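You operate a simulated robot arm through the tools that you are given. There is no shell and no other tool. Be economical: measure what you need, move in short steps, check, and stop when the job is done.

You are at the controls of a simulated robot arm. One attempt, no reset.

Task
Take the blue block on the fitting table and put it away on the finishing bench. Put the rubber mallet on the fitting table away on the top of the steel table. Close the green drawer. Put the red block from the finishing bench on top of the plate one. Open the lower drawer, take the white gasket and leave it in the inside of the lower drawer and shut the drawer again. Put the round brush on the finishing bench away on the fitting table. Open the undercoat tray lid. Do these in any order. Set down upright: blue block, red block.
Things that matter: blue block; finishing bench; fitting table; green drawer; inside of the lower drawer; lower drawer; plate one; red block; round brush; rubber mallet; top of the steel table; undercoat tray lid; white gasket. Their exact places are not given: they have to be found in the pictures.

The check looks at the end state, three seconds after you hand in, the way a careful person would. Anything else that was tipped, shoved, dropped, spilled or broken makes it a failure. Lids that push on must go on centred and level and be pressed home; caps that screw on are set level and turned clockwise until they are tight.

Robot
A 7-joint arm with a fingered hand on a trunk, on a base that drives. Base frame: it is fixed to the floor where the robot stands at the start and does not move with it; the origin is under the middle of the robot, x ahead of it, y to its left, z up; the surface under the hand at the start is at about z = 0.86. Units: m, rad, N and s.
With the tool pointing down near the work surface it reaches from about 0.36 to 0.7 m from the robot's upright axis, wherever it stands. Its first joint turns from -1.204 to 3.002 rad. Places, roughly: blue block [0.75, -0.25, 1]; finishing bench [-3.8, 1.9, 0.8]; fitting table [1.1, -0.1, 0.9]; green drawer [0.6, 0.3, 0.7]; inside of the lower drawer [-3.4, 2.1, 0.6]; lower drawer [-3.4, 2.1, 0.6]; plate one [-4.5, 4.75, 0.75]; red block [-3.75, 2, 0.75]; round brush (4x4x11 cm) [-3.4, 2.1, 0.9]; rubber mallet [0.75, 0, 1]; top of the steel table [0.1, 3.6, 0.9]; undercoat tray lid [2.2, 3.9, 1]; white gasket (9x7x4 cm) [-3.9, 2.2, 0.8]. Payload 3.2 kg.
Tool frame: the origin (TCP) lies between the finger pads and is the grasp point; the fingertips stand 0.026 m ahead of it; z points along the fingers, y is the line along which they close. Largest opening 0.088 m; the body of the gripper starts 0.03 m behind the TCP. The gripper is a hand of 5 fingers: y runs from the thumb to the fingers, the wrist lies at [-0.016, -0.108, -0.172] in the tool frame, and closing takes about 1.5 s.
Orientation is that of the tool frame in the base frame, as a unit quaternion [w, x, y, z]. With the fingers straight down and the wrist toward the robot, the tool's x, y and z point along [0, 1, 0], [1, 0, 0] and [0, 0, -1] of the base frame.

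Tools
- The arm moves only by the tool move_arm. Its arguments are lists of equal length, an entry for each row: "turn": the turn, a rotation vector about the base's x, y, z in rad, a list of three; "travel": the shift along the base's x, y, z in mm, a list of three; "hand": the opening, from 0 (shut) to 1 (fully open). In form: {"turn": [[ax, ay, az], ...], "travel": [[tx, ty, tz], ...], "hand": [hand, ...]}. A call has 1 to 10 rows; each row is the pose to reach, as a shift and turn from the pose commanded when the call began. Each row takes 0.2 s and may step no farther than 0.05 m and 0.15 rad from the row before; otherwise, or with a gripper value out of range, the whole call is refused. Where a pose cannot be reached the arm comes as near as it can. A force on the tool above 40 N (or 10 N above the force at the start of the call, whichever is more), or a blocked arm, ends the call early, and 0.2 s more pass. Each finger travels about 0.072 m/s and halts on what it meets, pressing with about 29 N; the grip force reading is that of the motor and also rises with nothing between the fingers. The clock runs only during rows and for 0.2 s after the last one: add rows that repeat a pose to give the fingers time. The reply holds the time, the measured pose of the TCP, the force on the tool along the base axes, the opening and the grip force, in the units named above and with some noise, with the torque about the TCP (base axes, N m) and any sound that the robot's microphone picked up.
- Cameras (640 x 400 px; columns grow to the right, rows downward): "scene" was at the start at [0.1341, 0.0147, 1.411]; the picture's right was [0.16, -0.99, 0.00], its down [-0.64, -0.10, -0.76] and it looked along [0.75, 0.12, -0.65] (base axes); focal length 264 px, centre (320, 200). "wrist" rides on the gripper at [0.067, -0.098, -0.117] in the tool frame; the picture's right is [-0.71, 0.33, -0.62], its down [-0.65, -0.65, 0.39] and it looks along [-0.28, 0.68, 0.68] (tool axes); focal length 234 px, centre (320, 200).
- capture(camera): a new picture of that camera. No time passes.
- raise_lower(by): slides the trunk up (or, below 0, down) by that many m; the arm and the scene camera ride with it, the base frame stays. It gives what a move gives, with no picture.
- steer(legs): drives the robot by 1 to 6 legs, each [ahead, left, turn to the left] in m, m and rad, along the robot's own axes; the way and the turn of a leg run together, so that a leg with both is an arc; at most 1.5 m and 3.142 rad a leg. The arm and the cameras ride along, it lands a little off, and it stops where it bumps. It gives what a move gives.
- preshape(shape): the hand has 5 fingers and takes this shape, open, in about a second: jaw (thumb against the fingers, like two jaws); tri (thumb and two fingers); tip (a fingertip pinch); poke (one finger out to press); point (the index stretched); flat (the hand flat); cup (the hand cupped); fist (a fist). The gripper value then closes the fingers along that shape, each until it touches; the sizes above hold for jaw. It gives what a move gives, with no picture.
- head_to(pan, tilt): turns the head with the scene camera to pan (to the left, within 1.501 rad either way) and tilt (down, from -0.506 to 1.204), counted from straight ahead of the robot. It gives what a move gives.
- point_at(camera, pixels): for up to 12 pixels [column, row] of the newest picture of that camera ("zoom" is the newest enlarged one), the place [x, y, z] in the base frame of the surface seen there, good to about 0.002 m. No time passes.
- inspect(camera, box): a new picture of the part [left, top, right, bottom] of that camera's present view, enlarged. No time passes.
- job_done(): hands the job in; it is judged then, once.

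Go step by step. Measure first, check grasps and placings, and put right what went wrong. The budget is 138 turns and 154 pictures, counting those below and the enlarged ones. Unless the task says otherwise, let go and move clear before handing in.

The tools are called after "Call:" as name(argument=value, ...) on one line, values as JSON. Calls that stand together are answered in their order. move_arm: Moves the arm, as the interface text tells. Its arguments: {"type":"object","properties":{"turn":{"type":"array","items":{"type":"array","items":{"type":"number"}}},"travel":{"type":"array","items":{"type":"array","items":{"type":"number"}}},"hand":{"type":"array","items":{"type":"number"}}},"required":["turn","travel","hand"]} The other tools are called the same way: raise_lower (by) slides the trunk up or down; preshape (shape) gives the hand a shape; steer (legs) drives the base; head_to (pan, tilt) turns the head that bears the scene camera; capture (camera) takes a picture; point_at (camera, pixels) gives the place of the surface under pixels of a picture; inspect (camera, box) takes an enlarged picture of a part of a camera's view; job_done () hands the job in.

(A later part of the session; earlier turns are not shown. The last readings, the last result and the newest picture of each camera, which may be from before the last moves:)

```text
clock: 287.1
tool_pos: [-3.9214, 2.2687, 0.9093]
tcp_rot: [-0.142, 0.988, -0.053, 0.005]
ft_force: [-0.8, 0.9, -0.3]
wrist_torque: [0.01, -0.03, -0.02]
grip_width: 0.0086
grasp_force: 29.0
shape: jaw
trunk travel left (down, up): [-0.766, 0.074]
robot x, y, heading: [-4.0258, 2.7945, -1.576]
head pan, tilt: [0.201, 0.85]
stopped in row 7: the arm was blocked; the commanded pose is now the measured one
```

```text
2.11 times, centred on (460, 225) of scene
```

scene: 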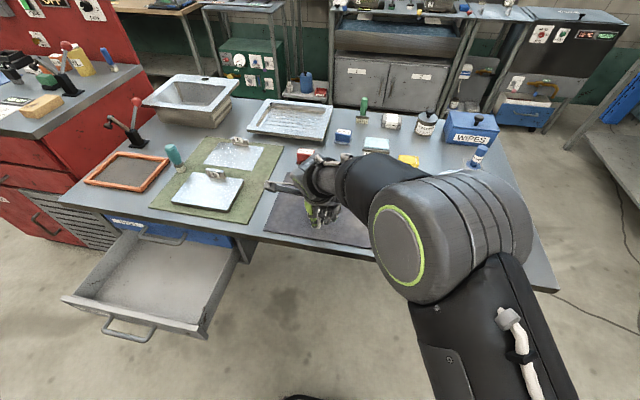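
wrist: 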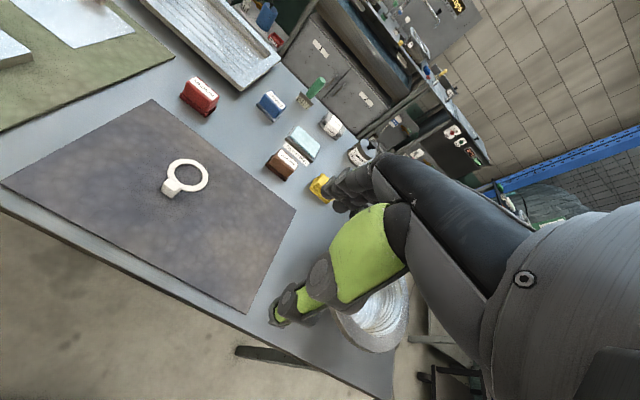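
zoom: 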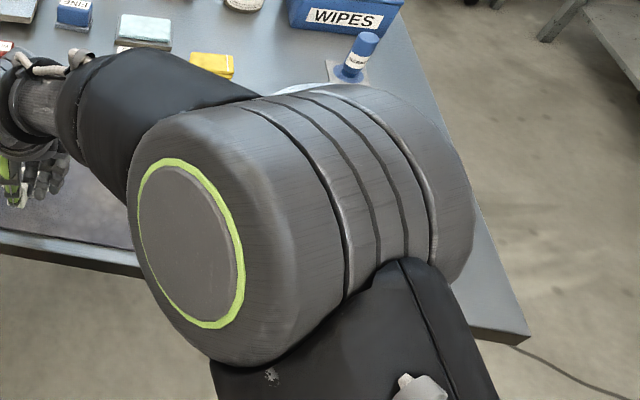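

The elbow is high at z≈1.3 near the head (self-blocked), nowhere near the bowl; the gasket is still held. I'll raise by trunk, back the base out over the mat, and then re-level the hand.

Call:
raise_lower(by=0.07)

Call:
steer(legs=[[-0.38, 0, 0]])

Call:
move_arm(turn=[[-0.07, 0, 0], [-0.14, 0, 0], [-0.21, 0, 0], [-0.285, 0, 0], [-0.285, 0, 0]], travel=[[0, -20, 0], [0, -40, 0], [0, -60, 10], [0, -80, 20], [0, -100, 30]], hand=[0, 0, 0, 0, 0])

Call:
capture(camera="scene")

```text
clock: 288.2
tool_pos: [-3.921, 2.2689, 0.9784]
tcp_rot: [-0.141, 0.989, -0.051, 0.005]
ft_force: [0.7, -0.5, 0.2]
wrist_torque: [0.0, 0.0, -0.02]
grip_width: 0.0089
grasp_force: 28.7
shape: jaw
trunk travel left (down, up): [-0.836, 0.004]
robot x, y, heading: [-4.0282, 2.7969, -1.569]
head pan, tilt: [0.201, 0.85]
```

```text
clock: 290.6
tool_pos: [-3.9209, 2.6519, 0.9782]
tcp_rot: [-0.142, 0.988, -0.053, 0.005]
ft_force: [-0.6, 0.0, -0.9]
wrist_torque: [-0.01, -0.02, 0.0]
grip_width: 0.0089
grasp_force: 29.0
shape: jaw
trunk travel left (down, up): [-0.836, 0.004]
robot x, y, heading: [-4.0265, 3.1786, -1.574]
head pan, tilt: [0.201, 0.85]
```

```text
clock: 291.8
tool_pos: [-3.9206, 2.5514, 1.0063]
tcp_rot: [0.0, 0.999, -0.051, 0.012]
ft_force: [-0.7, -0.1, -0.7]
wrist_torque: [0.05, 0.05, 0.01]
grip_width: 0.0087
grasp_force: 28.8
shape: jaw
trunk travel left (down, up): [-0.836, 0.004]
robot x, y, heading: [-4.0252, 3.1816, -1.576]
head pan, tilt: [0.201, 0.85]
```

```text
56 pictures are left
```

scene: 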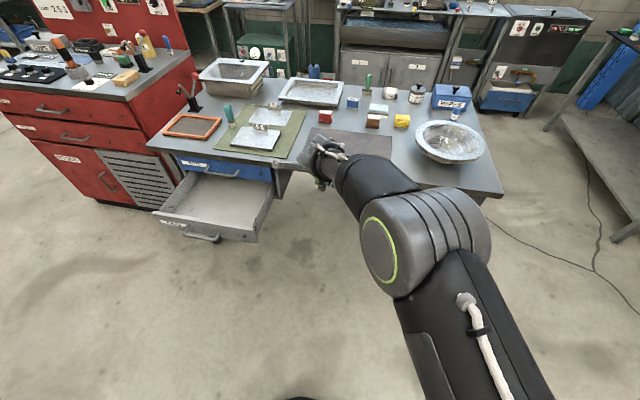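

Now moving the gasket over the open drawer and measuring the drawer inside.

Call:
steer(legs=[[0, 0.48, 0], [0.1, 0, 0]])

Call:
head_to(pan=0.2, tilt=0.95)

Call:
capture(camera="scene")

```text
clock: 295.4
tool_pos: [-3.4369, 2.4518, 1.0105]
tcp_rot: [0.0, 0.999, -0.05, 0.013]
ft_force: [-0.5, -0.3, -0.1]
wrist_torque: [0.02, -0.01, -0.01]
grip_width: 0.0087
grasp_force: 29.2
shape: jaw
trunk travel left (down, up): [-0.836, 0.004]
robot x, y, heading: [-3.5452, 3.0761, -1.568]
head pan, tilt: [0.201, 0.85]
```

```text
clock: 296.1
tool_pos: [-3.4395, 2.4509, 1.0102]
tcp_rot: [0.0, 0.999, -0.049, 0.013]
ft_force: [-0.7, -1.4, 0.5]
wrist_torque: [-0.01, 0.0, 0.01]
grip_width: 0.0087
grasp_force: 29.0
shape: jaw
trunk travel left (down, up): [-0.836, 0.004]
robot x, y, heading: [-3.545, 3.0785, -1.571]
head pan, tilt: [0.201, 0.949]
```

```text
55 pictures are left
```

scene: 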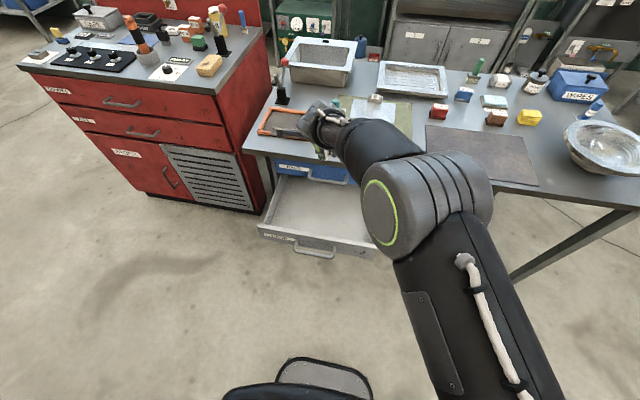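

Call:
point_at(camera="scene", pixels=[[310, 205], [300, 225], [340, 215], [315, 238], [262, 228], [350, 180], [330, 185], [312, 250], [370, 245]])

Call:
inspect(camera="scene", box=[240, 80, 420, 270])

Call:
inspect(camera="wrist", box=[160, 120, 420, 330])

```text
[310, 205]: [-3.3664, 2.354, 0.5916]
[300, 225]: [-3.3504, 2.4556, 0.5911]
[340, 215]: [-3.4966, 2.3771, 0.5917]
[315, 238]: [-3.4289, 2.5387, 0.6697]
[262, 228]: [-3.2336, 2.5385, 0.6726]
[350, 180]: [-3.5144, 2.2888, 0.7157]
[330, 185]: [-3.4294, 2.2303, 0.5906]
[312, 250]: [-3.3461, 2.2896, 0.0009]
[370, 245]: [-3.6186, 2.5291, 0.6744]
```

```text
2.11 times, centred on (330, 175) of scene
```

zoom: 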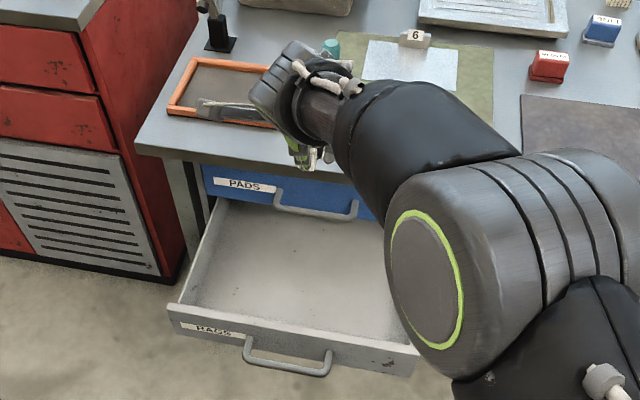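

```text
1.90 times, centred on (290, 225) of wrist
```

zoom: 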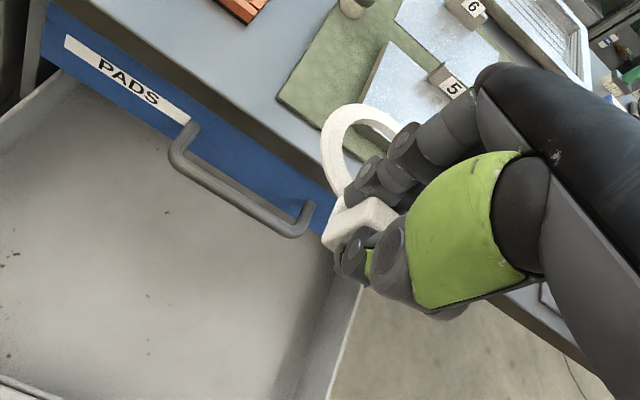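

Drawer floor z≈0.591, front wall inner y≈2.525, upper handle at y≈2.34; TCP at y 2.451 fits. Lowering by trunk.

Call:
raise_lower(by=-0.36)

Call:
capture(camera="scene")

Call:
inspect(camera="wrist", box=[160, 120, 420, 330])

```text
clock: 299.6
tool_pos: [-3.4371, 2.4508, 0.6507]
tcp_rot: [0.0, 0.999, -0.051, 0.013]
ft_force: [0.1, 0.1, 0.0]
wrist_torque: [0.03, 0.01, 0.0]
grip_width: 0.0088
grasp_force: 28.8
shape: jaw
trunk travel left (down, up): [-0.476, 0.364]
robot x, y, heading: [-3.5418, 3.0791, -1.572]
head pan, tilt: [0.201, 0.949]
```

```text
52 pictures are left
```

scene: 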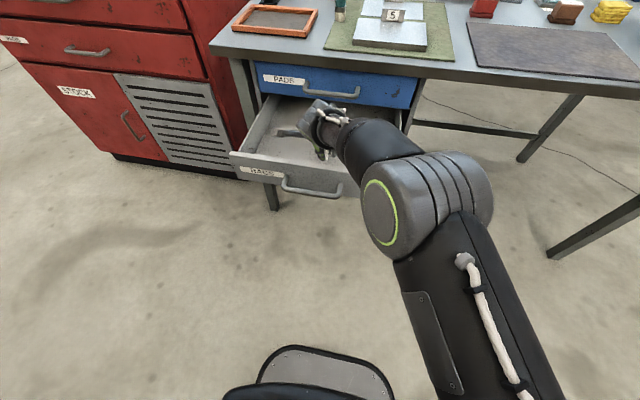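

```text
1.90 times, centred on (290, 225) of wrist
```

zoom: 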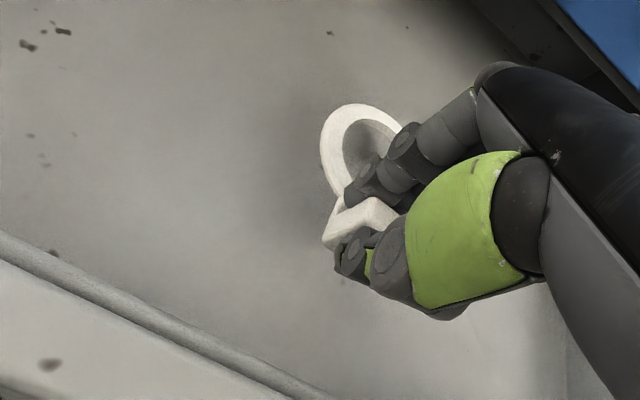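

Inside the drawer, ~20 mm above its floor. Lowering gently, releasing, and rising by trunk.

Call:
move_arm(turn=[[0, 0, 0], [0, 0, 0], [0, 0, 0], [0, 0, 0], [0, 0, 0], [0, 0, 0], [0, 0, 0]], travel=[[0, 0, -10], [0, 0, -17], [0, 0, -21], [0, 0, -21], [0, 0, -21], [0, 0, -21], [0, 0, -21]], hand=[0, 0, 0, 0.2, 0.4, 0.6, 0.6])

Call:
raise_lower(by=0.36)

Call:
capture(camera="wrist")

```text
clock: 301.2
tool_pos: [-3.4379, 2.4509, 0.6288]
tcp_rot: [-0.001, 0.999, -0.05, 0.013]
ft_force: [-1.0, -0.4, -0.2]
wrist_torque: [-0.01, 0.02, 0.0]
grip_width: 0.0521
grasp_force: 0.1
shape: jaw
trunk travel left (down, up): [-0.476, 0.364]
robot x, y, heading: [-3.5454, 3.0796, -1.574]
head pan, tilt: [0.201, 0.949]
```

```text
clock: 304.7
tool_pos: [-3.4386, 2.4511, 0.9898]
tcp_rot: [0.0, 0.999, -0.05, 0.013]
ft_force: [0.7, -0.1, -0.1]
wrist_torque: [-0.02, 0.0, -0.01]
grip_width: 0.0522
grasp_force: 0.0
shape: jaw
trunk travel left (down, up): [-0.836, 0.004]
robot x, y, heading: [-3.5417, 3.0761, -1.572]
head pan, tilt: [0.201, 0.949]
```

```text
50 pictures are left
```

wrist: 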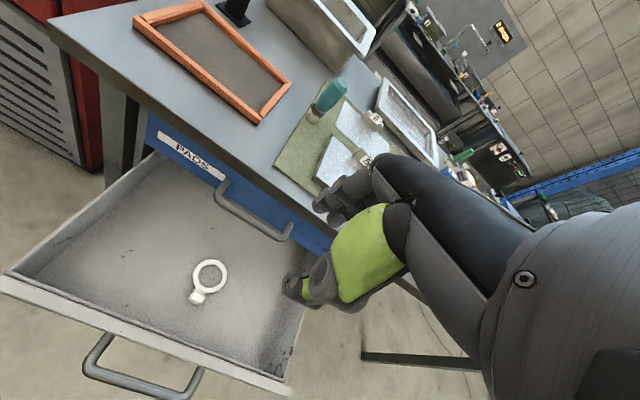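

The gasket lies in the drawer. Now I'll regain the horizontal hand pose used before to grip the bar and push the drawer shut.

Call:
steer(legs=[[-0.115, 0.145, 0]])

Call:
move_arm(turn=[[0, 0, 0], [0, 0, 0], [0, 0, 0], [0, 0, 0]], travel=[[-30, 0, 25], [-60, 0, 50], [-90, 0, 75], [-125, 0, 100]], hand=[1, 1, 1, 1])

Call:
move_arm(turn=[[-0.14, 0, 0], [-0.28, 0, 0], [-0.42, 0, 0], [-0.56, 0, 0], [-0.7, 0, 0], [-0.84, 0, 0], [-0.98, 0, 0], [-1.12, 0, 0], [-1.26, 0, 0], [-1.4, 0, 0]], travel=[[0, 10, 0], [0, 20, 0], [0, 30, 0], [0, 45, 0], [0, 60, 0], [0, 75, 0], [0, 90, 0], [0, 100, 0], [0, 105, 0], [0, 110, 0]], hand=[1, 1, 1, 1, 1, 1, 1, 1, 1, 1])

Call:
move_arm(turn=[[-0.1, 0, 0], [-0.17, 0, 0]], travel=[[0, 0, 0], [0, 0, 0]], hand=[1, 1])

```text
clock: 306.2
tool_pos: [-3.294, 2.5658, 0.9887]
tcp_rot: [0.0, 0.999, -0.051, 0.013]
ft_force: [-0.1, 0.4, 1.3]
wrist_torque: [-0.02, -0.01, -0.02]
grip_width: 0.0522
grasp_force: 0.1
shape: jaw
trunk travel left (down, up): [-0.836, 0.004]
robot x, y, heading: [-3.3958, 3.1952, -1.566]
head pan, tilt: [0.201, 0.949]
```

```text
clock: 307.2
tool_pos: [-3.4199, 2.5668, 1.09]
tcp_rot: [0.0, 0.999, -0.049, 0.013]
ft_force: [-0.4, -0.5, -0.1]
wrist_torque: [0.02, -0.01, 0.05]
grip_width: 0.088
grasp_force: 0.1
shape: jaw
trunk travel left (down, up): [-0.836, 0.004]
robot x, y, heading: [-3.4009, 3.1923, -1.573]
head pan, tilt: [0.201, 0.949]
```

```text
clock: 309.4
tool_pos: [-3.409, 2.6752, 1.0919]
tcp_rot: [0.643, 0.764, -0.032, 0.041]
ft_force: [-0.1, -0.3, -0.4]
wrist_torque: [-0.04, 0.0, 0.01]
grip_width: 0.0879
grasp_force: 0.0
shape: jaw
out of reach, approached as far as the arm can: row 2, 3, 4, 10
trunk travel left (down, up): [-0.836, 0.004]
robot x, y, heading: [-3.3996, 3.1942, -1.57]
head pan, tilt: [0.201, 0.949]
```

```text
clock: 310.0
tool_pos: [-3.3916, 2.641, 1.1066]
tcp_rot: [0.706, 0.707, -0.028, 0.042]
ft_force: [0.3, 0.3, 0.0]
wrist_torque: [0.02, 0.03, 0.0]
grip_width: 0.088
grasp_force: 0.0
shape: jaw
out of reach, approached as far as the arm can: row 1, 2
trunk travel left (down, up): [-0.836, 0.004]
robot x, y, heading: [-3.397, 3.1932, -1.575]
head pan, tilt: [0.201, 0.949]
```

Hand horizontal again. Backing 0.05 and shifting right 0.035, then lowering to bar height.

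Call:
steer(legs=[[-0.05, -0.035, 0]])

Call:
raise_lower(by=-0.4)

Call:
raise_lower(by=-0.076)

Call:
capture(camera="scene")

Call:
point_at(camera="scene", pixels=[[300, 190], [310, 185], [290, 190], [330, 190]])

```text
clock: 311.0
tool_pos: [-3.4264, 2.6901, 1.1057]
tcp_rot: [0.705, 0.707, -0.027, 0.043]
ft_force: [0.2, -0.2, -0.2]
wrist_torque: [-0.03, -0.03, -0.01]
grip_width: 0.088
grasp_force: 0.1
shape: jaw
trunk travel left (down, up): [-0.836, 0.004]
robot x, y, heading: [-3.4316, 3.2432, -1.575]
head pan, tilt: [0.201, 0.949]
```

```text
clock: 314.8
tool_pos: [-3.4261, 2.6889, 0.706]
tcp_rot: [0.705, 0.707, -0.029, 0.042]
ft_force: [0.1, -0.5, 1.0]
wrist_torque: [0.03, 0.02, 0.02]
grip_width: 0.0878
grasp_force: 0.1
shape: jaw
trunk travel left (down, up): [-0.436, 0.404]
robot x, y, heading: [-3.4344, 3.2444, -1.571]
head pan, tilt: [0.201, 0.949]
```

```text
clock: 315.9
tool_pos: [-3.426, 2.6907, 0.6303]
tcp_rot: [0.705, 0.707, -0.028, 0.043]
ft_force: [0.7, -1.5, -0.7]
wrist_torque: [0.02, 0.0, -0.02]
grip_width: 0.0881
grasp_force: 0.1
shape: jaw
trunk travel left (down, up): [-0.36, 0.48]
robot x, y, heading: [-3.4363, 3.2405, -1.569]
head pan, tilt: [0.201, 0.949]
```

```text
49 pictures are left
```

scene: 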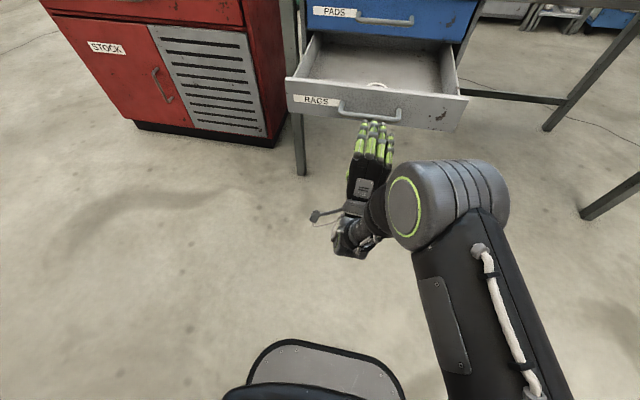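

```text
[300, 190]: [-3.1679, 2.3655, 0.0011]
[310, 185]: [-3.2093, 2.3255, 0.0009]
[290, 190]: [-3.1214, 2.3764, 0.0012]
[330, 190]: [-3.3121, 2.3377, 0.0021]
```

Lined up with the bar. Driving 0.113 m forward to straddle it, then closing.

Call:
steer(legs=[[0.113, 0, 0]])

Call:
inspect(camera="scene", box=[260, 0, 500, 180])

Call:
move_arm(turn=[[0, 0, 0], [0, 0, 0], [0, 0, 0], [0, 0, 0], [0, 0, 0], [0, 0, 0], [0, 0, 0]], travel=[[0, 0, 0], [0, 0, 0], [0, 0, 0], [0, 0, 0], [0, 0, 0], [0, 0, 0], [0, 0, 0]], hand=[0.6, 0.3, 0, 0, 0, 0, 0])

```text
clock: 317.1
tool_pos: [-3.426, 2.577, 0.6295]
tcp_rot: [0.705, 0.707, -0.027, 0.042]
ft_force: [-0.3, -0.2, 0.5]
wrist_torque: [0.0, -0.02, 0.02]
grip_width: 0.088
grasp_force: 0.0
shape: jaw
trunk travel left (down, up): [-0.36, 0.48]
robot x, y, heading: [-3.4331, 3.13, -1.569]
head pan, tilt: [0.201, 0.949]
```

```text
2.22 times, centred on (380, 90) of scene
```

zoom: 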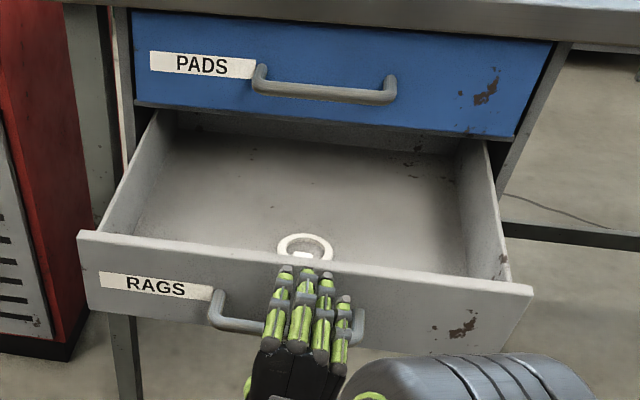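

```text
clock: 318.8
tool_pos: [-3.4257, 2.5775, 0.6295]
tcp_rot: [0.705, 0.708, -0.028, 0.041]
ft_force: [0.4, -0.1, -2.5]
wrist_torque: [-0.01, 0.21, -0.05]
grip_width: 0.0036
grasp_force: 28.5
shape: jaw
trunk travel left (down, up): [-0.36, 0.48]
robot x, y, heading: [-3.4336, 3.1308, -1.571]
head pan, tilt: [0.201, 0.949]
```

Gripped the bar. Pushing the drawer in by driving forward 0.235 m.

Call:
steer(legs=[[0.12, 0, 0], [0.115, 0, 0]])

Call:
move_arm(turn=[[0, 0, 0], [0, 0, 0], [0, 0, 0], [0, 0, 0]], travel=[[0, -6, 0], [0, -12, 0], [0, -18, 0], [0, -24, 0]], hand=[0, 0, 0, 0])

Call:
capture(camera="scene")

```text
clock: 320.8
tool_pos: [-3.4258, 2.3442, 0.6286]
tcp_rot: [0.705, 0.707, -0.028, 0.042]
ft_force: [0.5, 0.0, -2.9]
wrist_torque: [-0.03, 0.12, -0.02]
grip_width: 0.0038
grasp_force: 29.3
shape: jaw
trunk travel left (down, up): [-0.36, 0.48]
robot x, y, heading: [-3.4369, 2.8985, -1.572]
head pan, tilt: [0.201, 0.949]
```

```text
clock: 321.8
tool_pos: [-3.4265, 2.3209, 0.6286]
tcp_rot: [0.705, 0.708, -0.029, 0.04]
ft_force: [-0.2, 5.3, -4.0]
wrist_torque: [0.0, 0.16, -0.1]
grip_width: 0.0031
grasp_force: 29.1
shape: jaw
trunk travel left (down, up): [-0.36, 0.48]
robot x, y, heading: [-3.4332, 2.8991, -1.566]
head pan, tilt: [0.201, 0.949]
```

```text
47 pictures are left
```

scene: 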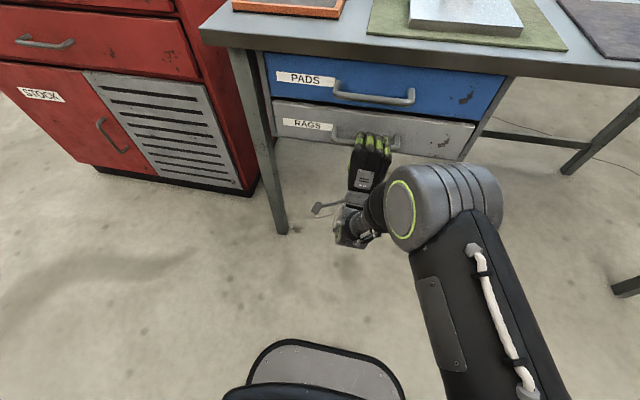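

Both faces look flush. Confirming by measurement and then releasing.

Call:
point_at(camera="scene", pixels=[[430, 138], [300, 112], [450, 95], [300, 65], [340, 118]])

Call:
move_arm(turn=[[0, 0, 0], [0, 0, 0], [0, 0, 0], [0, 0, 0], [0, 0, 0]], travel=[[0, 5, 0], [0, 10, 0], [0, 12, 0], [0, 12, 0], [0, 12, 0]], hand=[0.4, 0.7, 0.8, 0.8, 0.8])

Call:
steer(legs=[[-0.25, 0, 0]])

Call:
capture(camera="scene")

```text
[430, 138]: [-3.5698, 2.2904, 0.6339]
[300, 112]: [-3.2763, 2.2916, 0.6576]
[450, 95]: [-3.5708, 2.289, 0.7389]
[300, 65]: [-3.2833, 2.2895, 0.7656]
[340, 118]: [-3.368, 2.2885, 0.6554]
```

```text
clock: 323.0
tool_pos: [-3.4271, 2.3328, 0.6291]
tcp_rot: [0.705, 0.707, -0.029, 0.041]
ft_force: [0.2, -0.2, -0.1]
wrist_torque: [-0.01, 0.0, -0.01]
grip_width: 0.0701
grasp_force: 0.0
shape: jaw
trunk travel left (down, up): [-0.36, 0.48]
robot x, y, heading: [-3.4374, 2.8968, -1.571]
head pan, tilt: [0.201, 0.949]
```

```text
clock: 324.8
tool_pos: [-3.4265, 2.5828, 0.6298]
tcp_rot: [0.705, 0.707, -0.028, 0.041]
ft_force: [-0.4, 0.4, -0.1]
wrist_torque: [0.04, 0.03, 0.03]
grip_width: 0.0698
grasp_force: 0.0
shape: jaw
trunk travel left (down, up): [-0.36, 0.48]
robot x, y, heading: [-3.4337, 3.1503, -1.569]
head pan, tilt: [0.201, 0.949]
```

```text
46 pictures are left
```

scene: 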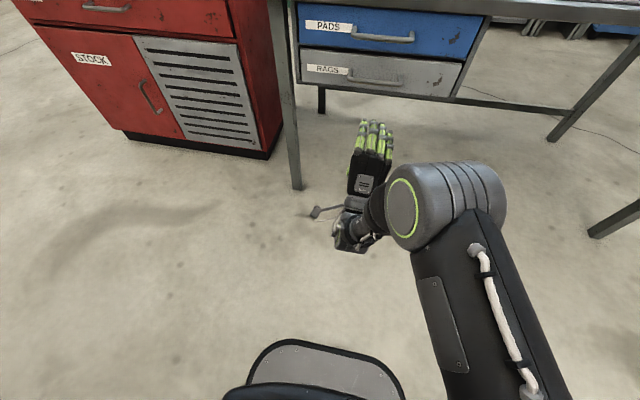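

Drawer shut (face at y≈2.290, same as the upper). Raising and turning the hand down, then going for the red block.

Call:
raise_lower(by=0.4)

Call:
raise_lower(by=0.07)

Call:
move_arm(turn=[[0.14, 0, 0], [0.28, 0, 0], [0.42, 0, 0], [0.56, 0, 0], [0.7, 0, 0], [0.84, 0, 0], [0.98, 0, 0], [1.12, 0, 0], [1.26, 0, 0], [1.4, 0, 0]], travel=[[0, 0, 0], [0, 0, 0], [0, 0, 0], [0, 0, 0], [0, 0, 0], [0, 0, 0], [0, 0, 0], [0, 0, 0], [0, 0, 0], [0, 0, 0]], hand=[1, 1, 1, 1, 1, 1, 1, 1, 1, 1])

Call:
move_arm(turn=[[0.1, 0, 0], [0.165, 0, 0]], travel=[[0, 0, 0], [0, 0, 0]], hand=[1, 1])

Call:
steer(legs=[[0, -0.36, 0], [0.53, 0, 0]])

Call:
head_to(pan=0.1, tilt=0.75)

Call:
capture(camera="scene")

```text
clock: 328.6
tool_pos: [-3.4267, 2.5838, 1.0294]
tcp_rot: [0.705, 0.707, -0.028, 0.042]
ft_force: [0.0, -0.2, -0.7]
wrist_torque: [0.0, -0.04, 0.02]
grip_width: 0.07
grasp_force: 0.1
shape: jaw
trunk travel left (down, up): [-0.76, 0.08]
robot x, y, heading: [-3.4349, 3.1475, -1.572]
head pan, tilt: [0.201, 0.949]
```

```text
clock: 329.7
tool_pos: [-3.4253, 2.5835, 1.0985]
tcp_rot: [0.705, 0.708, -0.027, 0.041]
ft_force: [-0.5, 0.3, -0.4]
wrist_torque: [0.04, 0.03, -0.01]
grip_width: 0.0702
grasp_force: 0.0
shape: jaw
trunk travel left (down, up): [-0.83, 0.01]
robot x, y, heading: [-3.432, 3.148, -1.571]
head pan, tilt: [0.201, 0.949]
```

```text
clock: 331.9
tool_pos: [-3.4257, 2.5826, 1.0997]
tcp_rot: [0.084, 0.995, -0.047, 0.015]
ft_force: [-0.4, 0.0, -0.2]
wrist_torque: [-0.01, -0.01, 0.04]
grip_width: 0.0878
grasp_force: 0.0
shape: jaw
trunk travel left (down, up): [-0.83, 0.01]
robot x, y, heading: [-3.4369, 3.151, -1.572]
head pan, tilt: [0.201, 0.949]
```

```text
clock: 332.5
tool_pos: [-3.4261, 2.5831, 1.0985]
tcp_rot: [0.0, 0.999, -0.049, 0.009]
ft_force: [0.0, 0.7, 0.1]
wrist_torque: [-0.03, 0.01, 0.04]
grip_width: 0.0879
grasp_force: 0.1
shape: jaw
trunk travel left (down, up): [-0.83, 0.01]
robot x, y, heading: [-3.435, 3.1471, -1.569]
head pan, tilt: [0.201, 0.949]
```

```text
clock: 337.6
tool_pos: [-3.7868, 2.0515, 1.1006]
tcp_rot: [0.001, 0.999, -0.049, 0.01]
ft_force: [0.8, 0.0, -0.3]
wrist_torque: [0.0, 0.01, 0.02]
grip_width: 0.0875
grasp_force: 0.1
shape: jaw
trunk travel left (down, up): [-0.83, 0.01]
robot x, y, heading: [-3.7975, 2.6138, -1.569]
head pan, tilt: [0.201, 0.949]
```

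```text
clock: 338.3
tool_pos: [-3.7873, 2.0513, 1.0994]
tcp_rot: [0.001, 0.999, -0.049, 0.01]
ft_force: [-0.2, -0.8, -0.2]
wrist_torque: [0.0, 0.04, 0.0]
grip_width: 0.0878
grasp_force: 0.0
shape: jaw
trunk travel left (down, up): [-0.83, 0.01]
robot x, y, heading: [-3.7952, 2.6191, -1.571]
head pan, tilt: [0.099, 0.75]
```

```text
45 pictures are left
```

scene: 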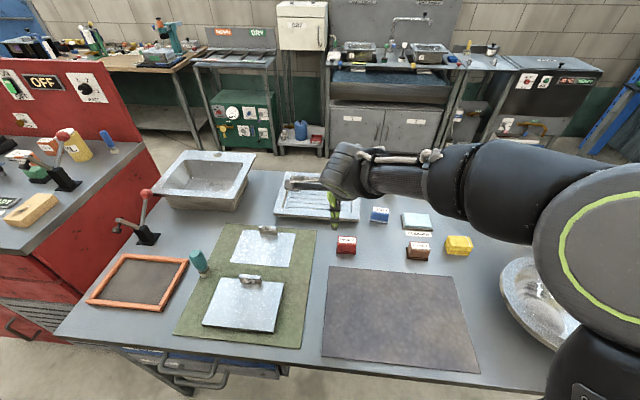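

Red block at (347,245). Zooming to measure its corners.

Call:
inspect(camera="scene", box=[315, 215, 385, 270])

Call:
point_at(camera="zoom", pixels=[[215, 205], [375, 200], [370, 245], [215, 250], [290, 225], [220, 320], [360, 320], [205, 335], [370, 335], [290, 350]])

```text
7.27 times, centred on (350, 242) of scene
```

zoom: 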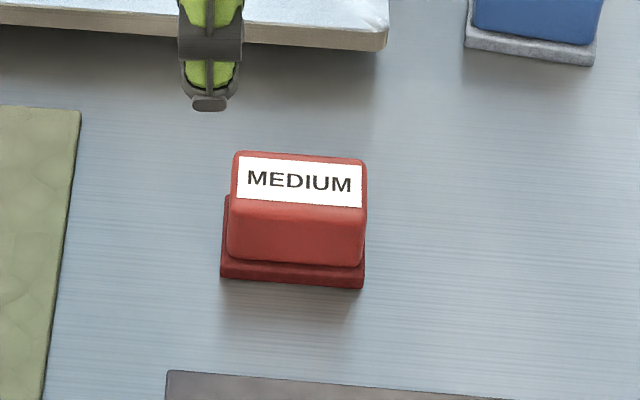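

```text
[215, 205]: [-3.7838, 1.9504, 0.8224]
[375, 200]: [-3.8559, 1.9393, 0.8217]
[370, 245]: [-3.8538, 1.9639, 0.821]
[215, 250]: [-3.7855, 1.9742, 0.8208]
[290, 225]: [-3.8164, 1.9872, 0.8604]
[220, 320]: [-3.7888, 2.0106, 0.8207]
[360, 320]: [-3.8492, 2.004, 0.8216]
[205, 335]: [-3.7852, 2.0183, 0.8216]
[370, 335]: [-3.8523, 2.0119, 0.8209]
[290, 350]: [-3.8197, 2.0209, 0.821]
```

Call:
point_at(camera="zoom", pixels=[[242, 158], [360, 166], [358, 203], [240, 196], [232, 250], [358, 258], [225, 275], [360, 284], [300, 182]])

```text
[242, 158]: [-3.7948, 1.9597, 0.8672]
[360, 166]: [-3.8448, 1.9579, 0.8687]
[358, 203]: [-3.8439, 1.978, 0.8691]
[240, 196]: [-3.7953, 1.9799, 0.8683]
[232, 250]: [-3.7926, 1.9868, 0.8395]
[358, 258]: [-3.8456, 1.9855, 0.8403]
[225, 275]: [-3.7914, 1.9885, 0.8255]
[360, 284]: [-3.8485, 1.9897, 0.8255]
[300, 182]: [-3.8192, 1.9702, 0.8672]
```

Red block centre ≈(-3.8195, 1.969), top 0.868, yaw ≈+0.04. Moving above it with a +0.13 yaw correction.

Call:
move_arm(turn=[[0, 0, 0.065], [0, 0, 0.13], [0, 0, 0.13], [0, 0, 0.13], [0, 0, 0.13]], travel=[[-16, -40, 0], [-32, -82, 0], [-32, -82, -45], [-32, -82, -90], [-32, -82, -140]], hand=[1, 1, 1, 1, 1])

Call:
inspect(camera="scene", box=[280, 170, 420, 280])

Call:
inspect(camera="wrist", box=[160, 120, 420, 330])

```text
clock: 339.5
tool_pos: [-3.8175, 1.969, 0.9587]
tcp_rot: [0.001, 1.0, 0.015, 0.009]
ft_force: [-0.2, -0.6, 0.1]
wrist_torque: [0.03, 0.01, -0.01]
grip_width: 0.0879
grasp_force: 0.1
shape: jaw
trunk travel left (down, up): [-0.83, 0.01]
robot x, y, heading: [-3.7946, 2.6161, -1.572]
head pan, tilt: [0.099, 0.75]
```

```text
3.64 times, centred on (350, 225) of scene
```

zoom: 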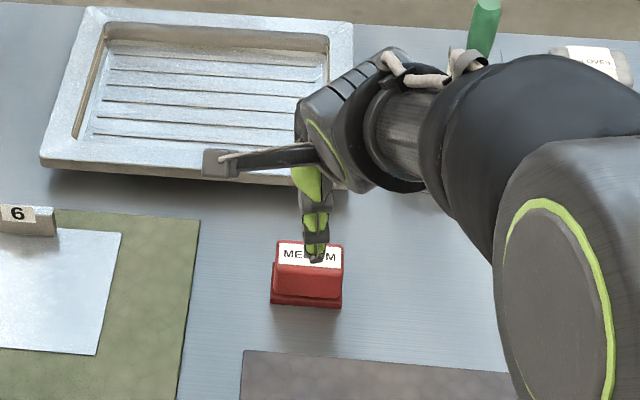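

```text
1.90 times, centred on (290, 225) of wrist
```

zoom: 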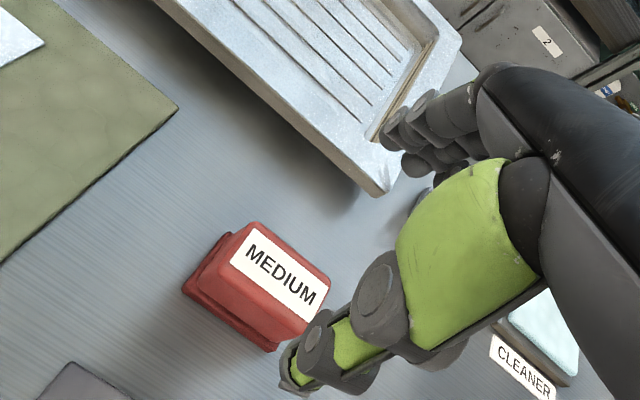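

Aligned. Descending, gripping and lifting back up.

Call:
move_arm(turn=[[0, 0, 0], [0, 0, 0], [0, 0, 0], [0, 0, 0], [0, 0, 0], [0, 0, 0], [0, 0, 0], [0, 0, 0], [0, 0, 0]], travel=[[-1, 0, -45], [-2, 0, -85], [-2, 0, -105], [-2, 0, -105], [-2, 0, -105], [-2, 0, -105], [-2, 0, -105], [-2, 0, -105], [-2, 0, -105]], hand=[1, 1, 1, 0.6, 0.3, 0, 0, 0, 0])

Call:
move_arm(turn=[[0, 0, 0], [0, 0, 0], [0, 0, 0], [0, 0, 0], [0, 0, 0], [0, 0, 0]], travel=[[0, 0, 20], [0, 0, 60], [0, 0, 105], [0, 0, 150], [0, 0, 195], [0, 30, 230]], hand=[0, 0, 0, 0, 0, 0])

Call:
capture(camera="wrist")

```text
clock: 341.5
tool_pos: [-3.8188, 1.9694, 0.8532]
tcp_rot: [0.0, 1.0, 0.017, 0.01]
ft_force: [0.0, 0.0, -0.8]
wrist_torque: [0.02, 0.03, -0.04]
grip_width: 0.0312
grasp_force: 29.1
shape: jaw
trunk travel left (down, up): [-0.83, 0.01]
robot x, y, heading: [-3.7993, 2.6191, -1.566]
head pan, tilt: [0.099, 0.75]
```

```text
clock: 342.9
tool_pos: [-3.8198, 2.0024, 1.0863]
tcp_rot: [0.001, 1.0, 0.016, 0.009]
ft_force: [-1.1, 0.4, -1.1]
wrist_torque: [0.02, -0.01, -0.01]
grip_width: 0.0308
grasp_force: 29.7
shape: jaw
trunk travel left (down, up): [-0.83, 0.01]
robot x, y, heading: [-3.7963, 2.6178, -1.568]
head pan, tilt: [0.099, 0.75]
```

```text
41 pictures are left
```

wrist: 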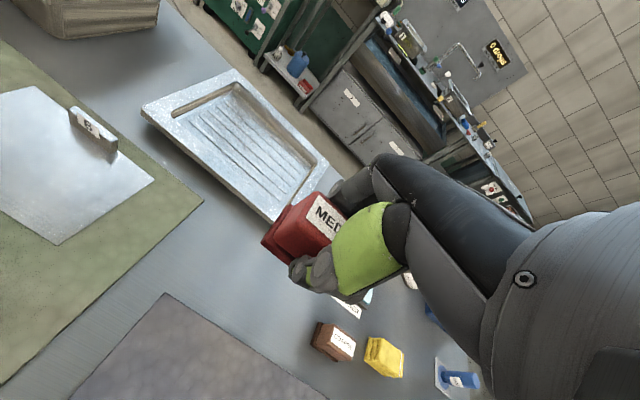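

Red block held. Plates "5" and "6" are here on the bench, so plate one is elsewhere, near (-4.5, 4.75). Backing off and turning around to look north.

Call:
steer(legs=[[-0.27, 0, 0], [0, 0, 3.1]])

Call:
head_to(pan=0.35, tilt=0.4)

Call:
capture(camera="scene")

```text
clock: 352.0
tool_pos: [-3.7387, 3.4994, 1.0835]
tcp_rot: [-0.01, 0.011, 1.0, 0.001]
ft_force: [0.0, -0.9, -0.2]
wrist_torque: [-0.03, -0.02, -0.03]
grip_width: 0.0307
grasp_force: 29.7
shape: jaw
trunk travel left (down, up): [-0.83, 0.01]
robot x, y, heading: [-3.7976, 2.8828, 1.518]
head pan, tilt: [0.099, 0.75]
```

```text
clock: 352.8
tool_pos: [-3.7372, 3.4984, 1.085]
tcp_rot: [-0.01, 0.01, 1.0, 0.002]
ft_force: [-0.2, 0.5, -0.6]
wrist_torque: [0.01, 0.01, 0.01]
grip_width: 0.0306
grasp_force: 29.2
shape: jaw
trunk travel left (down, up): [-0.83, 0.01]
robot x, y, heading: [-3.7967, 2.8869, 1.517]
head pan, tilt: [0.351, 0.4]
```

```text
40 pictures are left
```

scene: 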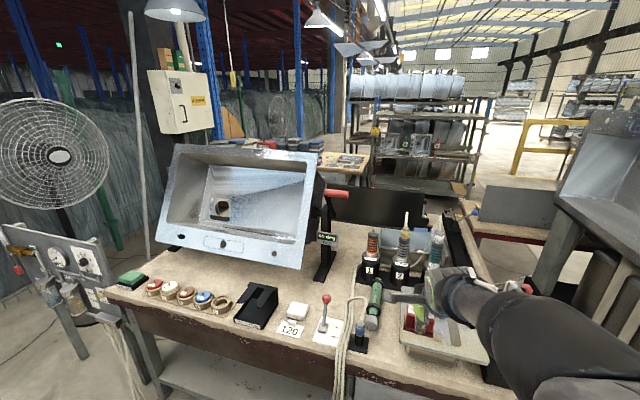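

Plate one may be on the table beyond, around (335,160). Measuring.

Call:
point_at(camera="scene", pixels=[[335, 160], [350, 162], [320, 148], [240, 250], [450, 350], [130, 300], [420, 320], [370, 185], [480, 215], [300, 150]])

Call:
inspect(camera="scene", box=[230, 110, 400, 210])

```text
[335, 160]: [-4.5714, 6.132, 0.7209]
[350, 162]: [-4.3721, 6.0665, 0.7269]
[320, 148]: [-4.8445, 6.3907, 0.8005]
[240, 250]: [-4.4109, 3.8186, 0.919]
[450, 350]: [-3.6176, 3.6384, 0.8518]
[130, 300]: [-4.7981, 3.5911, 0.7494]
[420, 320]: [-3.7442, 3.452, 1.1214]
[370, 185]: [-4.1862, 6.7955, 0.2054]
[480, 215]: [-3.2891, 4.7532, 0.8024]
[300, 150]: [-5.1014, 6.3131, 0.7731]
```

```text
3.76 times, centred on (315, 160) of scene
```

zoom: 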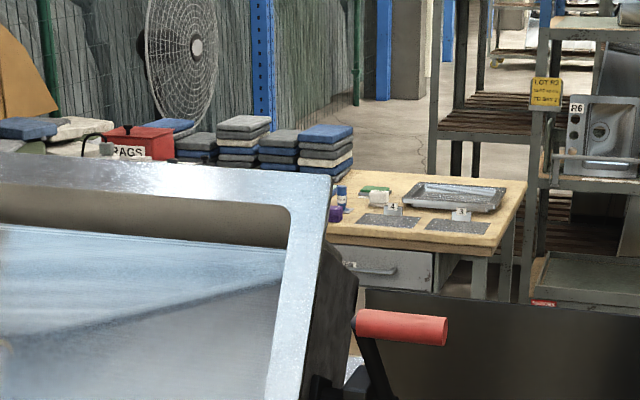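

The table beyond likely holds plates 1–4, its near part hidden by the sink. I need a route; looking more to the left and right.

Call:
head_to(pan=1.1, tilt=0.3)

Call:
capture(camera="scene")

Call:
point_at(camera="scene", pixels=[[450, 290], [400, 290], [350, 330], [300, 250], [470, 340], [380, 250], [560, 330], [330, 220], [420, 240], [500, 250]])

Call:
head_to(pan=-0.6, tilt=0.3)

Call:
capture(camera="scene")

```text
clock: 353.9
tool_pos: [-3.7377, 3.4994, 1.0849]
tcp_rot: [-0.01, 0.011, 1.0, 0.001]
ft_force: [0.2, -0.4, -0.5]
wrist_torque: [-0.04, -0.03, -0.02]
grip_width: 0.0306
grasp_force: 28.7
shape: jaw
trunk travel left (down, up): [-0.83, 0.01]
robot x, y, heading: [-3.7984, 2.8851, 1.517]
head pan, tilt: [1.1, 0.3]
```

```text
38 pictures are left
```

scene: 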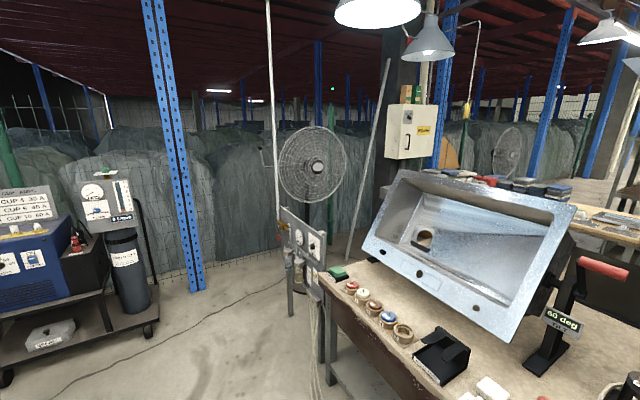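

```text
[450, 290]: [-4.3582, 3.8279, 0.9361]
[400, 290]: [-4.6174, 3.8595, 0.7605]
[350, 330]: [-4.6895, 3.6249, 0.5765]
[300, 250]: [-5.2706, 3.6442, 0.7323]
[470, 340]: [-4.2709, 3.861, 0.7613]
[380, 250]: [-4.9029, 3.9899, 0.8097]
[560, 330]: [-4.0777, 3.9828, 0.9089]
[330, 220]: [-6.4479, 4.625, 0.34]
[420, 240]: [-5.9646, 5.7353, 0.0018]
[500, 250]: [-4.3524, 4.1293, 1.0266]
```

```text
clock: 355.7
tool_pos: [-3.7374, 3.4988, 1.0851]
tcp_rot: [-0.009, 0.01, 1.0, 0.001]
ft_force: [-0.3, 0.9, 0.1]
wrist_torque: [0.0, 0.01, 0.02]
grip_width: 0.0307
grasp_force: 29.0
shape: jaw
trunk travel left (down, up): [-0.83, 0.01]
robot x, y, heading: [-3.7935, 2.8844, 1.52]
head pan, tilt: [-0.6, 0.3]
```

```text
37 pictures are left
```

scene: 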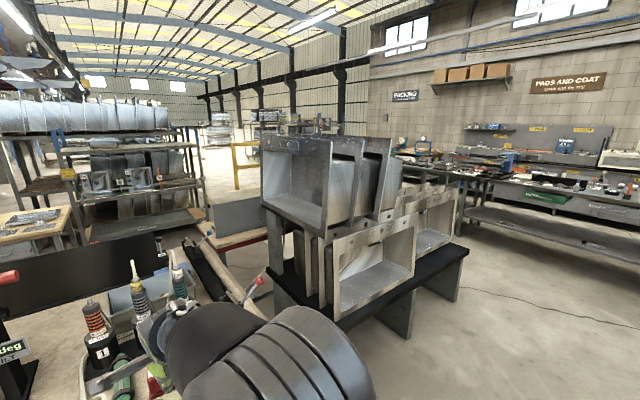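

The west side is tight (panel stand, fan), so I'll go by the eastern corridor: east past the bins, then north, and look west.

Call:
steer(legs=[[0, 0, 0.05], [0, -1.3, 0], [0, -1.2, 0], [1.3, 0, 0], [1.0, 0, 0]])

Call:
head_to(pan=1.2, tilt=0.3)

Call:
capture(camera="scene")

```text
clock: 379.3
tool_pos: [-1.237, 5.7958, 1.0842]
tcp_rot: [-0.01, -0.014, 1.0, 0.0]
ft_force: [0.6, 0.0, -0.7]
wrist_torque: [0.0, -0.03, -0.02]
grip_width: 0.0306
grasp_force: 28.9
shape: jaw
trunk travel left (down, up): [-0.83, 0.01]
robot x, y, heading: [-1.2656, 5.1783, 1.569]
head pan, tilt: [-0.6, 0.3]
```

```text
clock: 381.1
tool_pos: [-1.2366, 5.795, 1.0852]
tcp_rot: [-0.01, -0.014, 1.0, 0.001]
ft_force: [0.3, 0.9, -1.1]
wrist_torque: [-0.01, -0.01, -0.03]
grip_width: 0.0307
grasp_force: 28.9
shape: jaw
trunk travel left (down, up): [-0.83, 0.01]
robot x, y, heading: [-1.2649, 5.1765, 1.564]
head pan, tilt: [1.201, 0.3]
```

```text
36 pictures are left
```

scene: 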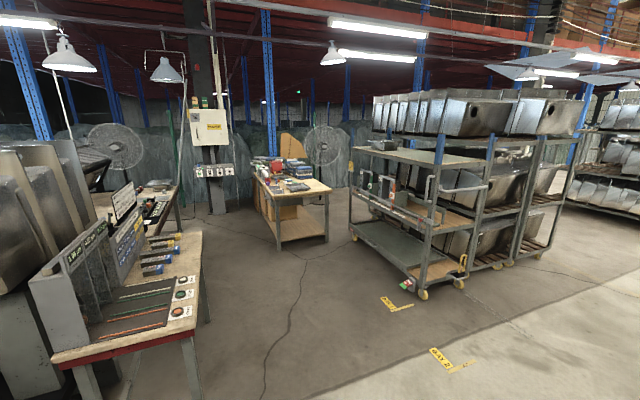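

There's the wooden table at (290,190), with open floor toward it. Measuring.

Call:
point_at(camera="scene", pixels=[[280, 190], [255, 178], [330, 190], [275, 197], [325, 238], [280, 245], [205, 235], [160, 250], [350, 235], [420, 290], [300, 290], [200, 320]])

Call:
inspect(camera="scene", box=[210, 140, 370, 250])

```text
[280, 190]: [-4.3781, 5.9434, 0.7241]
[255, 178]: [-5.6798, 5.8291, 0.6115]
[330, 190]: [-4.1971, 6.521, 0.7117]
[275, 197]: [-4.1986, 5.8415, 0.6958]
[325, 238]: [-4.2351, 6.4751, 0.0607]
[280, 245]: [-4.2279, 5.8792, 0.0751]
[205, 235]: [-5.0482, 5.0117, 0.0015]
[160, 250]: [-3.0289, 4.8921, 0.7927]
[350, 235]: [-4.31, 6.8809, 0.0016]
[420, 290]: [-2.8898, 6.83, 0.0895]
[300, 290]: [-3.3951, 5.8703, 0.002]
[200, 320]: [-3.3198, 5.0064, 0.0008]
```

```text
3.64 times, centred on (290, 195) of scene
```

zoom: 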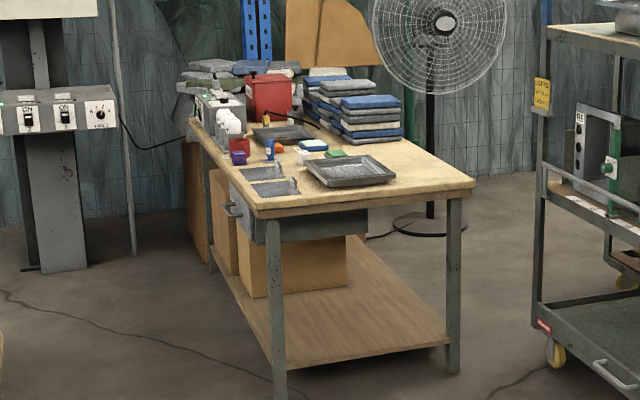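

The rough place says y≈4.75, z≈0.75, which matches the north side of the sink bench (top z 0.76), visible at (160,200). Zooming there.

Call:
inspect(camera="scene", box=[80, 150, 220, 250])

Call:
point_at(camera="zoom", pixels=[[370, 220], [350, 160], [320, 270], [430, 180], [400, 240], [310, 190]])

```text
4.00 times, centred on (150, 200) of scene
```

zoom: 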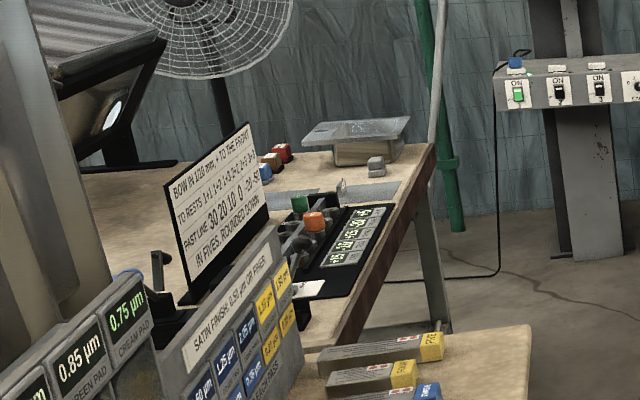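

```text
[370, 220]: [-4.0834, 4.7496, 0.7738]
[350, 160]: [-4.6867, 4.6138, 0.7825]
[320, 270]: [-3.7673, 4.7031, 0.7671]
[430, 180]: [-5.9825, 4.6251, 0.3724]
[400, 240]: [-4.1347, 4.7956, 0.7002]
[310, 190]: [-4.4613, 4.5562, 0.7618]
```

Plates lie on the north side of the sink bench, around (-4.46, 4.56). Driving west along y≈5.43 to approach it from the north.

Call:
steer(legs=[[0, 0, 1.575], [0, -0.25, 0], [1.4, 0, 0], [1.45, 0, 0]])

Call:
head_to(pan=0.7, tilt=0.6)

Call:
capture(camera="scene")

```text
clock: 400.2
tool_pos: [-4.752, 5.4035, 1.0853]
tcp_rot: [0.007, 0.721, -0.693, 0.005]
ft_force: [-1.1, -1.0, -1.0]
wrist_torque: [0.0, 0.0, 0.0]
grip_width: 0.0304
grasp_force: 29.1
shape: jaw
trunk travel left (down, up): [-0.83, 0.01]
robot x, y, heading: [-4.1343, 5.3829, -3.131]
head pan, tilt: [1.201, 0.3]
```

```text
clock: 401.2
tool_pos: [-4.7519, 5.4046, 1.0852]
tcp_rot: [0.007, 0.721, -0.693, 0.006]
ft_force: [-0.3, -0.6, -0.6]
wrist_torque: [0.02, 0.02, -0.02]
grip_width: 0.0302
grasp_force: 28.7
shape: jaw
trunk travel left (down, up): [-0.83, 0.01]
robot x, y, heading: [-4.1339, 5.3843, -3.137]
head pan, tilt: [0.7, 0.6]
```

```text
33 pictures are left
```

scene: 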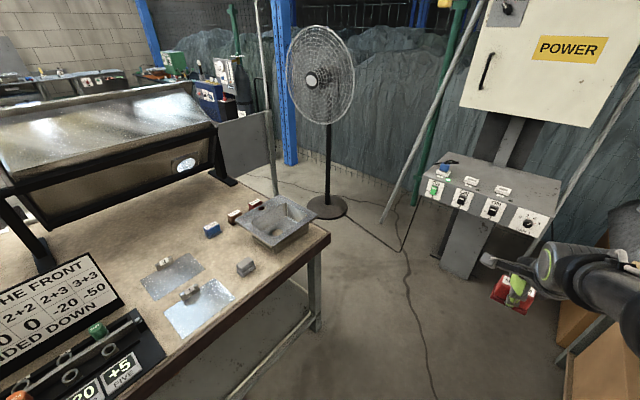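

Two numbered plates are visible. Zooming to read the numbers and measure.

Call:
inspect(camera="scene", box=[120, 190, 340, 345])

Call:
point_at(camera="zoom", pixels=[[205, 300], [240, 320], [150, 230], [190, 220], [360, 220], [270, 112], [160, 350], [285, 285], [240, 190], [590, 130]])

```text
2.58 times, centred on (230, 268) of scene
```

zoom: 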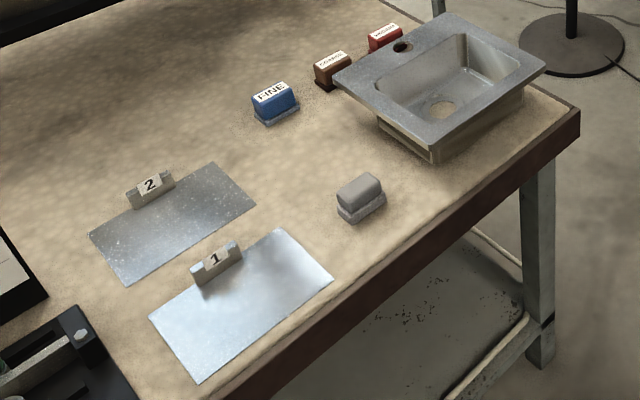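

```text
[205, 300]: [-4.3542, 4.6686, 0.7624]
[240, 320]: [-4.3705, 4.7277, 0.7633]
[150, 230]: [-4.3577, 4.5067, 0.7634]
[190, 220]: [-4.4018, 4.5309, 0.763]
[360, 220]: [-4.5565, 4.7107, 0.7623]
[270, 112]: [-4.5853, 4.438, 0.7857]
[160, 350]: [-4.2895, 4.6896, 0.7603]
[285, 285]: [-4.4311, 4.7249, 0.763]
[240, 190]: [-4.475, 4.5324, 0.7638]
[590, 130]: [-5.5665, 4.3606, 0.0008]
```

Plate "1" is the near one. Measuring its corners and its number stand.

Call:
point_at(camera="zoom", pixels=[[153, 318], [284, 233], [329, 278], [198, 376], [195, 272], [238, 247], [200, 285], [243, 260], [217, 252], [240, 300]])

Call:
steer(legs=[[0, 0, 1.57]])

Call:
head_to(pan=-0.2, tilt=0.75)

Call:
capture(camera="scene")

```text
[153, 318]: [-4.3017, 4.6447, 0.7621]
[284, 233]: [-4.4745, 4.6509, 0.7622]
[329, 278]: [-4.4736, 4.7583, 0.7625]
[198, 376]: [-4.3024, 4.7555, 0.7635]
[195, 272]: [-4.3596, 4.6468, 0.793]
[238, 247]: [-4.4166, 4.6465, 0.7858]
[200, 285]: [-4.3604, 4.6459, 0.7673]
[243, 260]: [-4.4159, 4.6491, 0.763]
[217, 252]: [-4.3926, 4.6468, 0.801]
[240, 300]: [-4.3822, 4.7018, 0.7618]
```

```text
clock: 405.4
tool_pos: [-4.1513, 4.7671, 1.0847]
tcp_rot: [0.0, 1.0, 0.023, 0.01]
ft_force: [-0.6, 0.7, -1.1]
wrist_torque: [-0.01, 0.0, -0.02]
grip_width: 0.0302
grasp_force: 28.8
shape: jaw
trunk travel left (down, up): [-0.83, 0.01]
robot x, y, heading: [-4.1317, 5.384, -1.556]
head pan, tilt: [0.7, 0.6]
```

```text
clock: 406.6
tool_pos: [-4.1507, 4.7666, 1.084]
tcp_rot: [0.0, 1.0, 0.023, 0.01]
ft_force: [0.9, 0.6, -1.1]
wrist_torque: [-0.02, -0.03, -0.04]
grip_width: 0.0299
grasp_force: 28.9
shape: jaw
trunk travel left (down, up): [-0.83, 0.01]
robot x, y, heading: [-4.1339, 5.3846, -1.554]
head pan, tilt: [-0.201, 0.75]
```

```text
31 pictures are left
```

scene: 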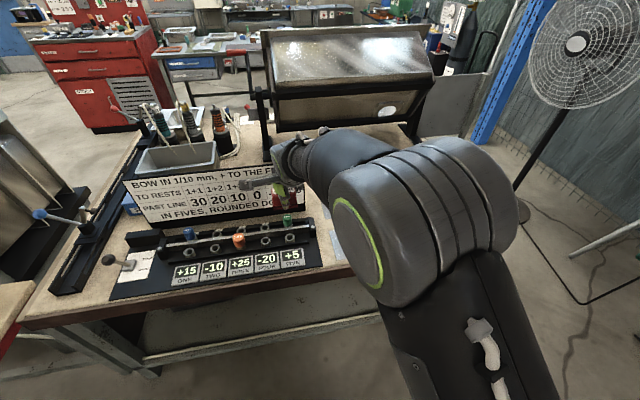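

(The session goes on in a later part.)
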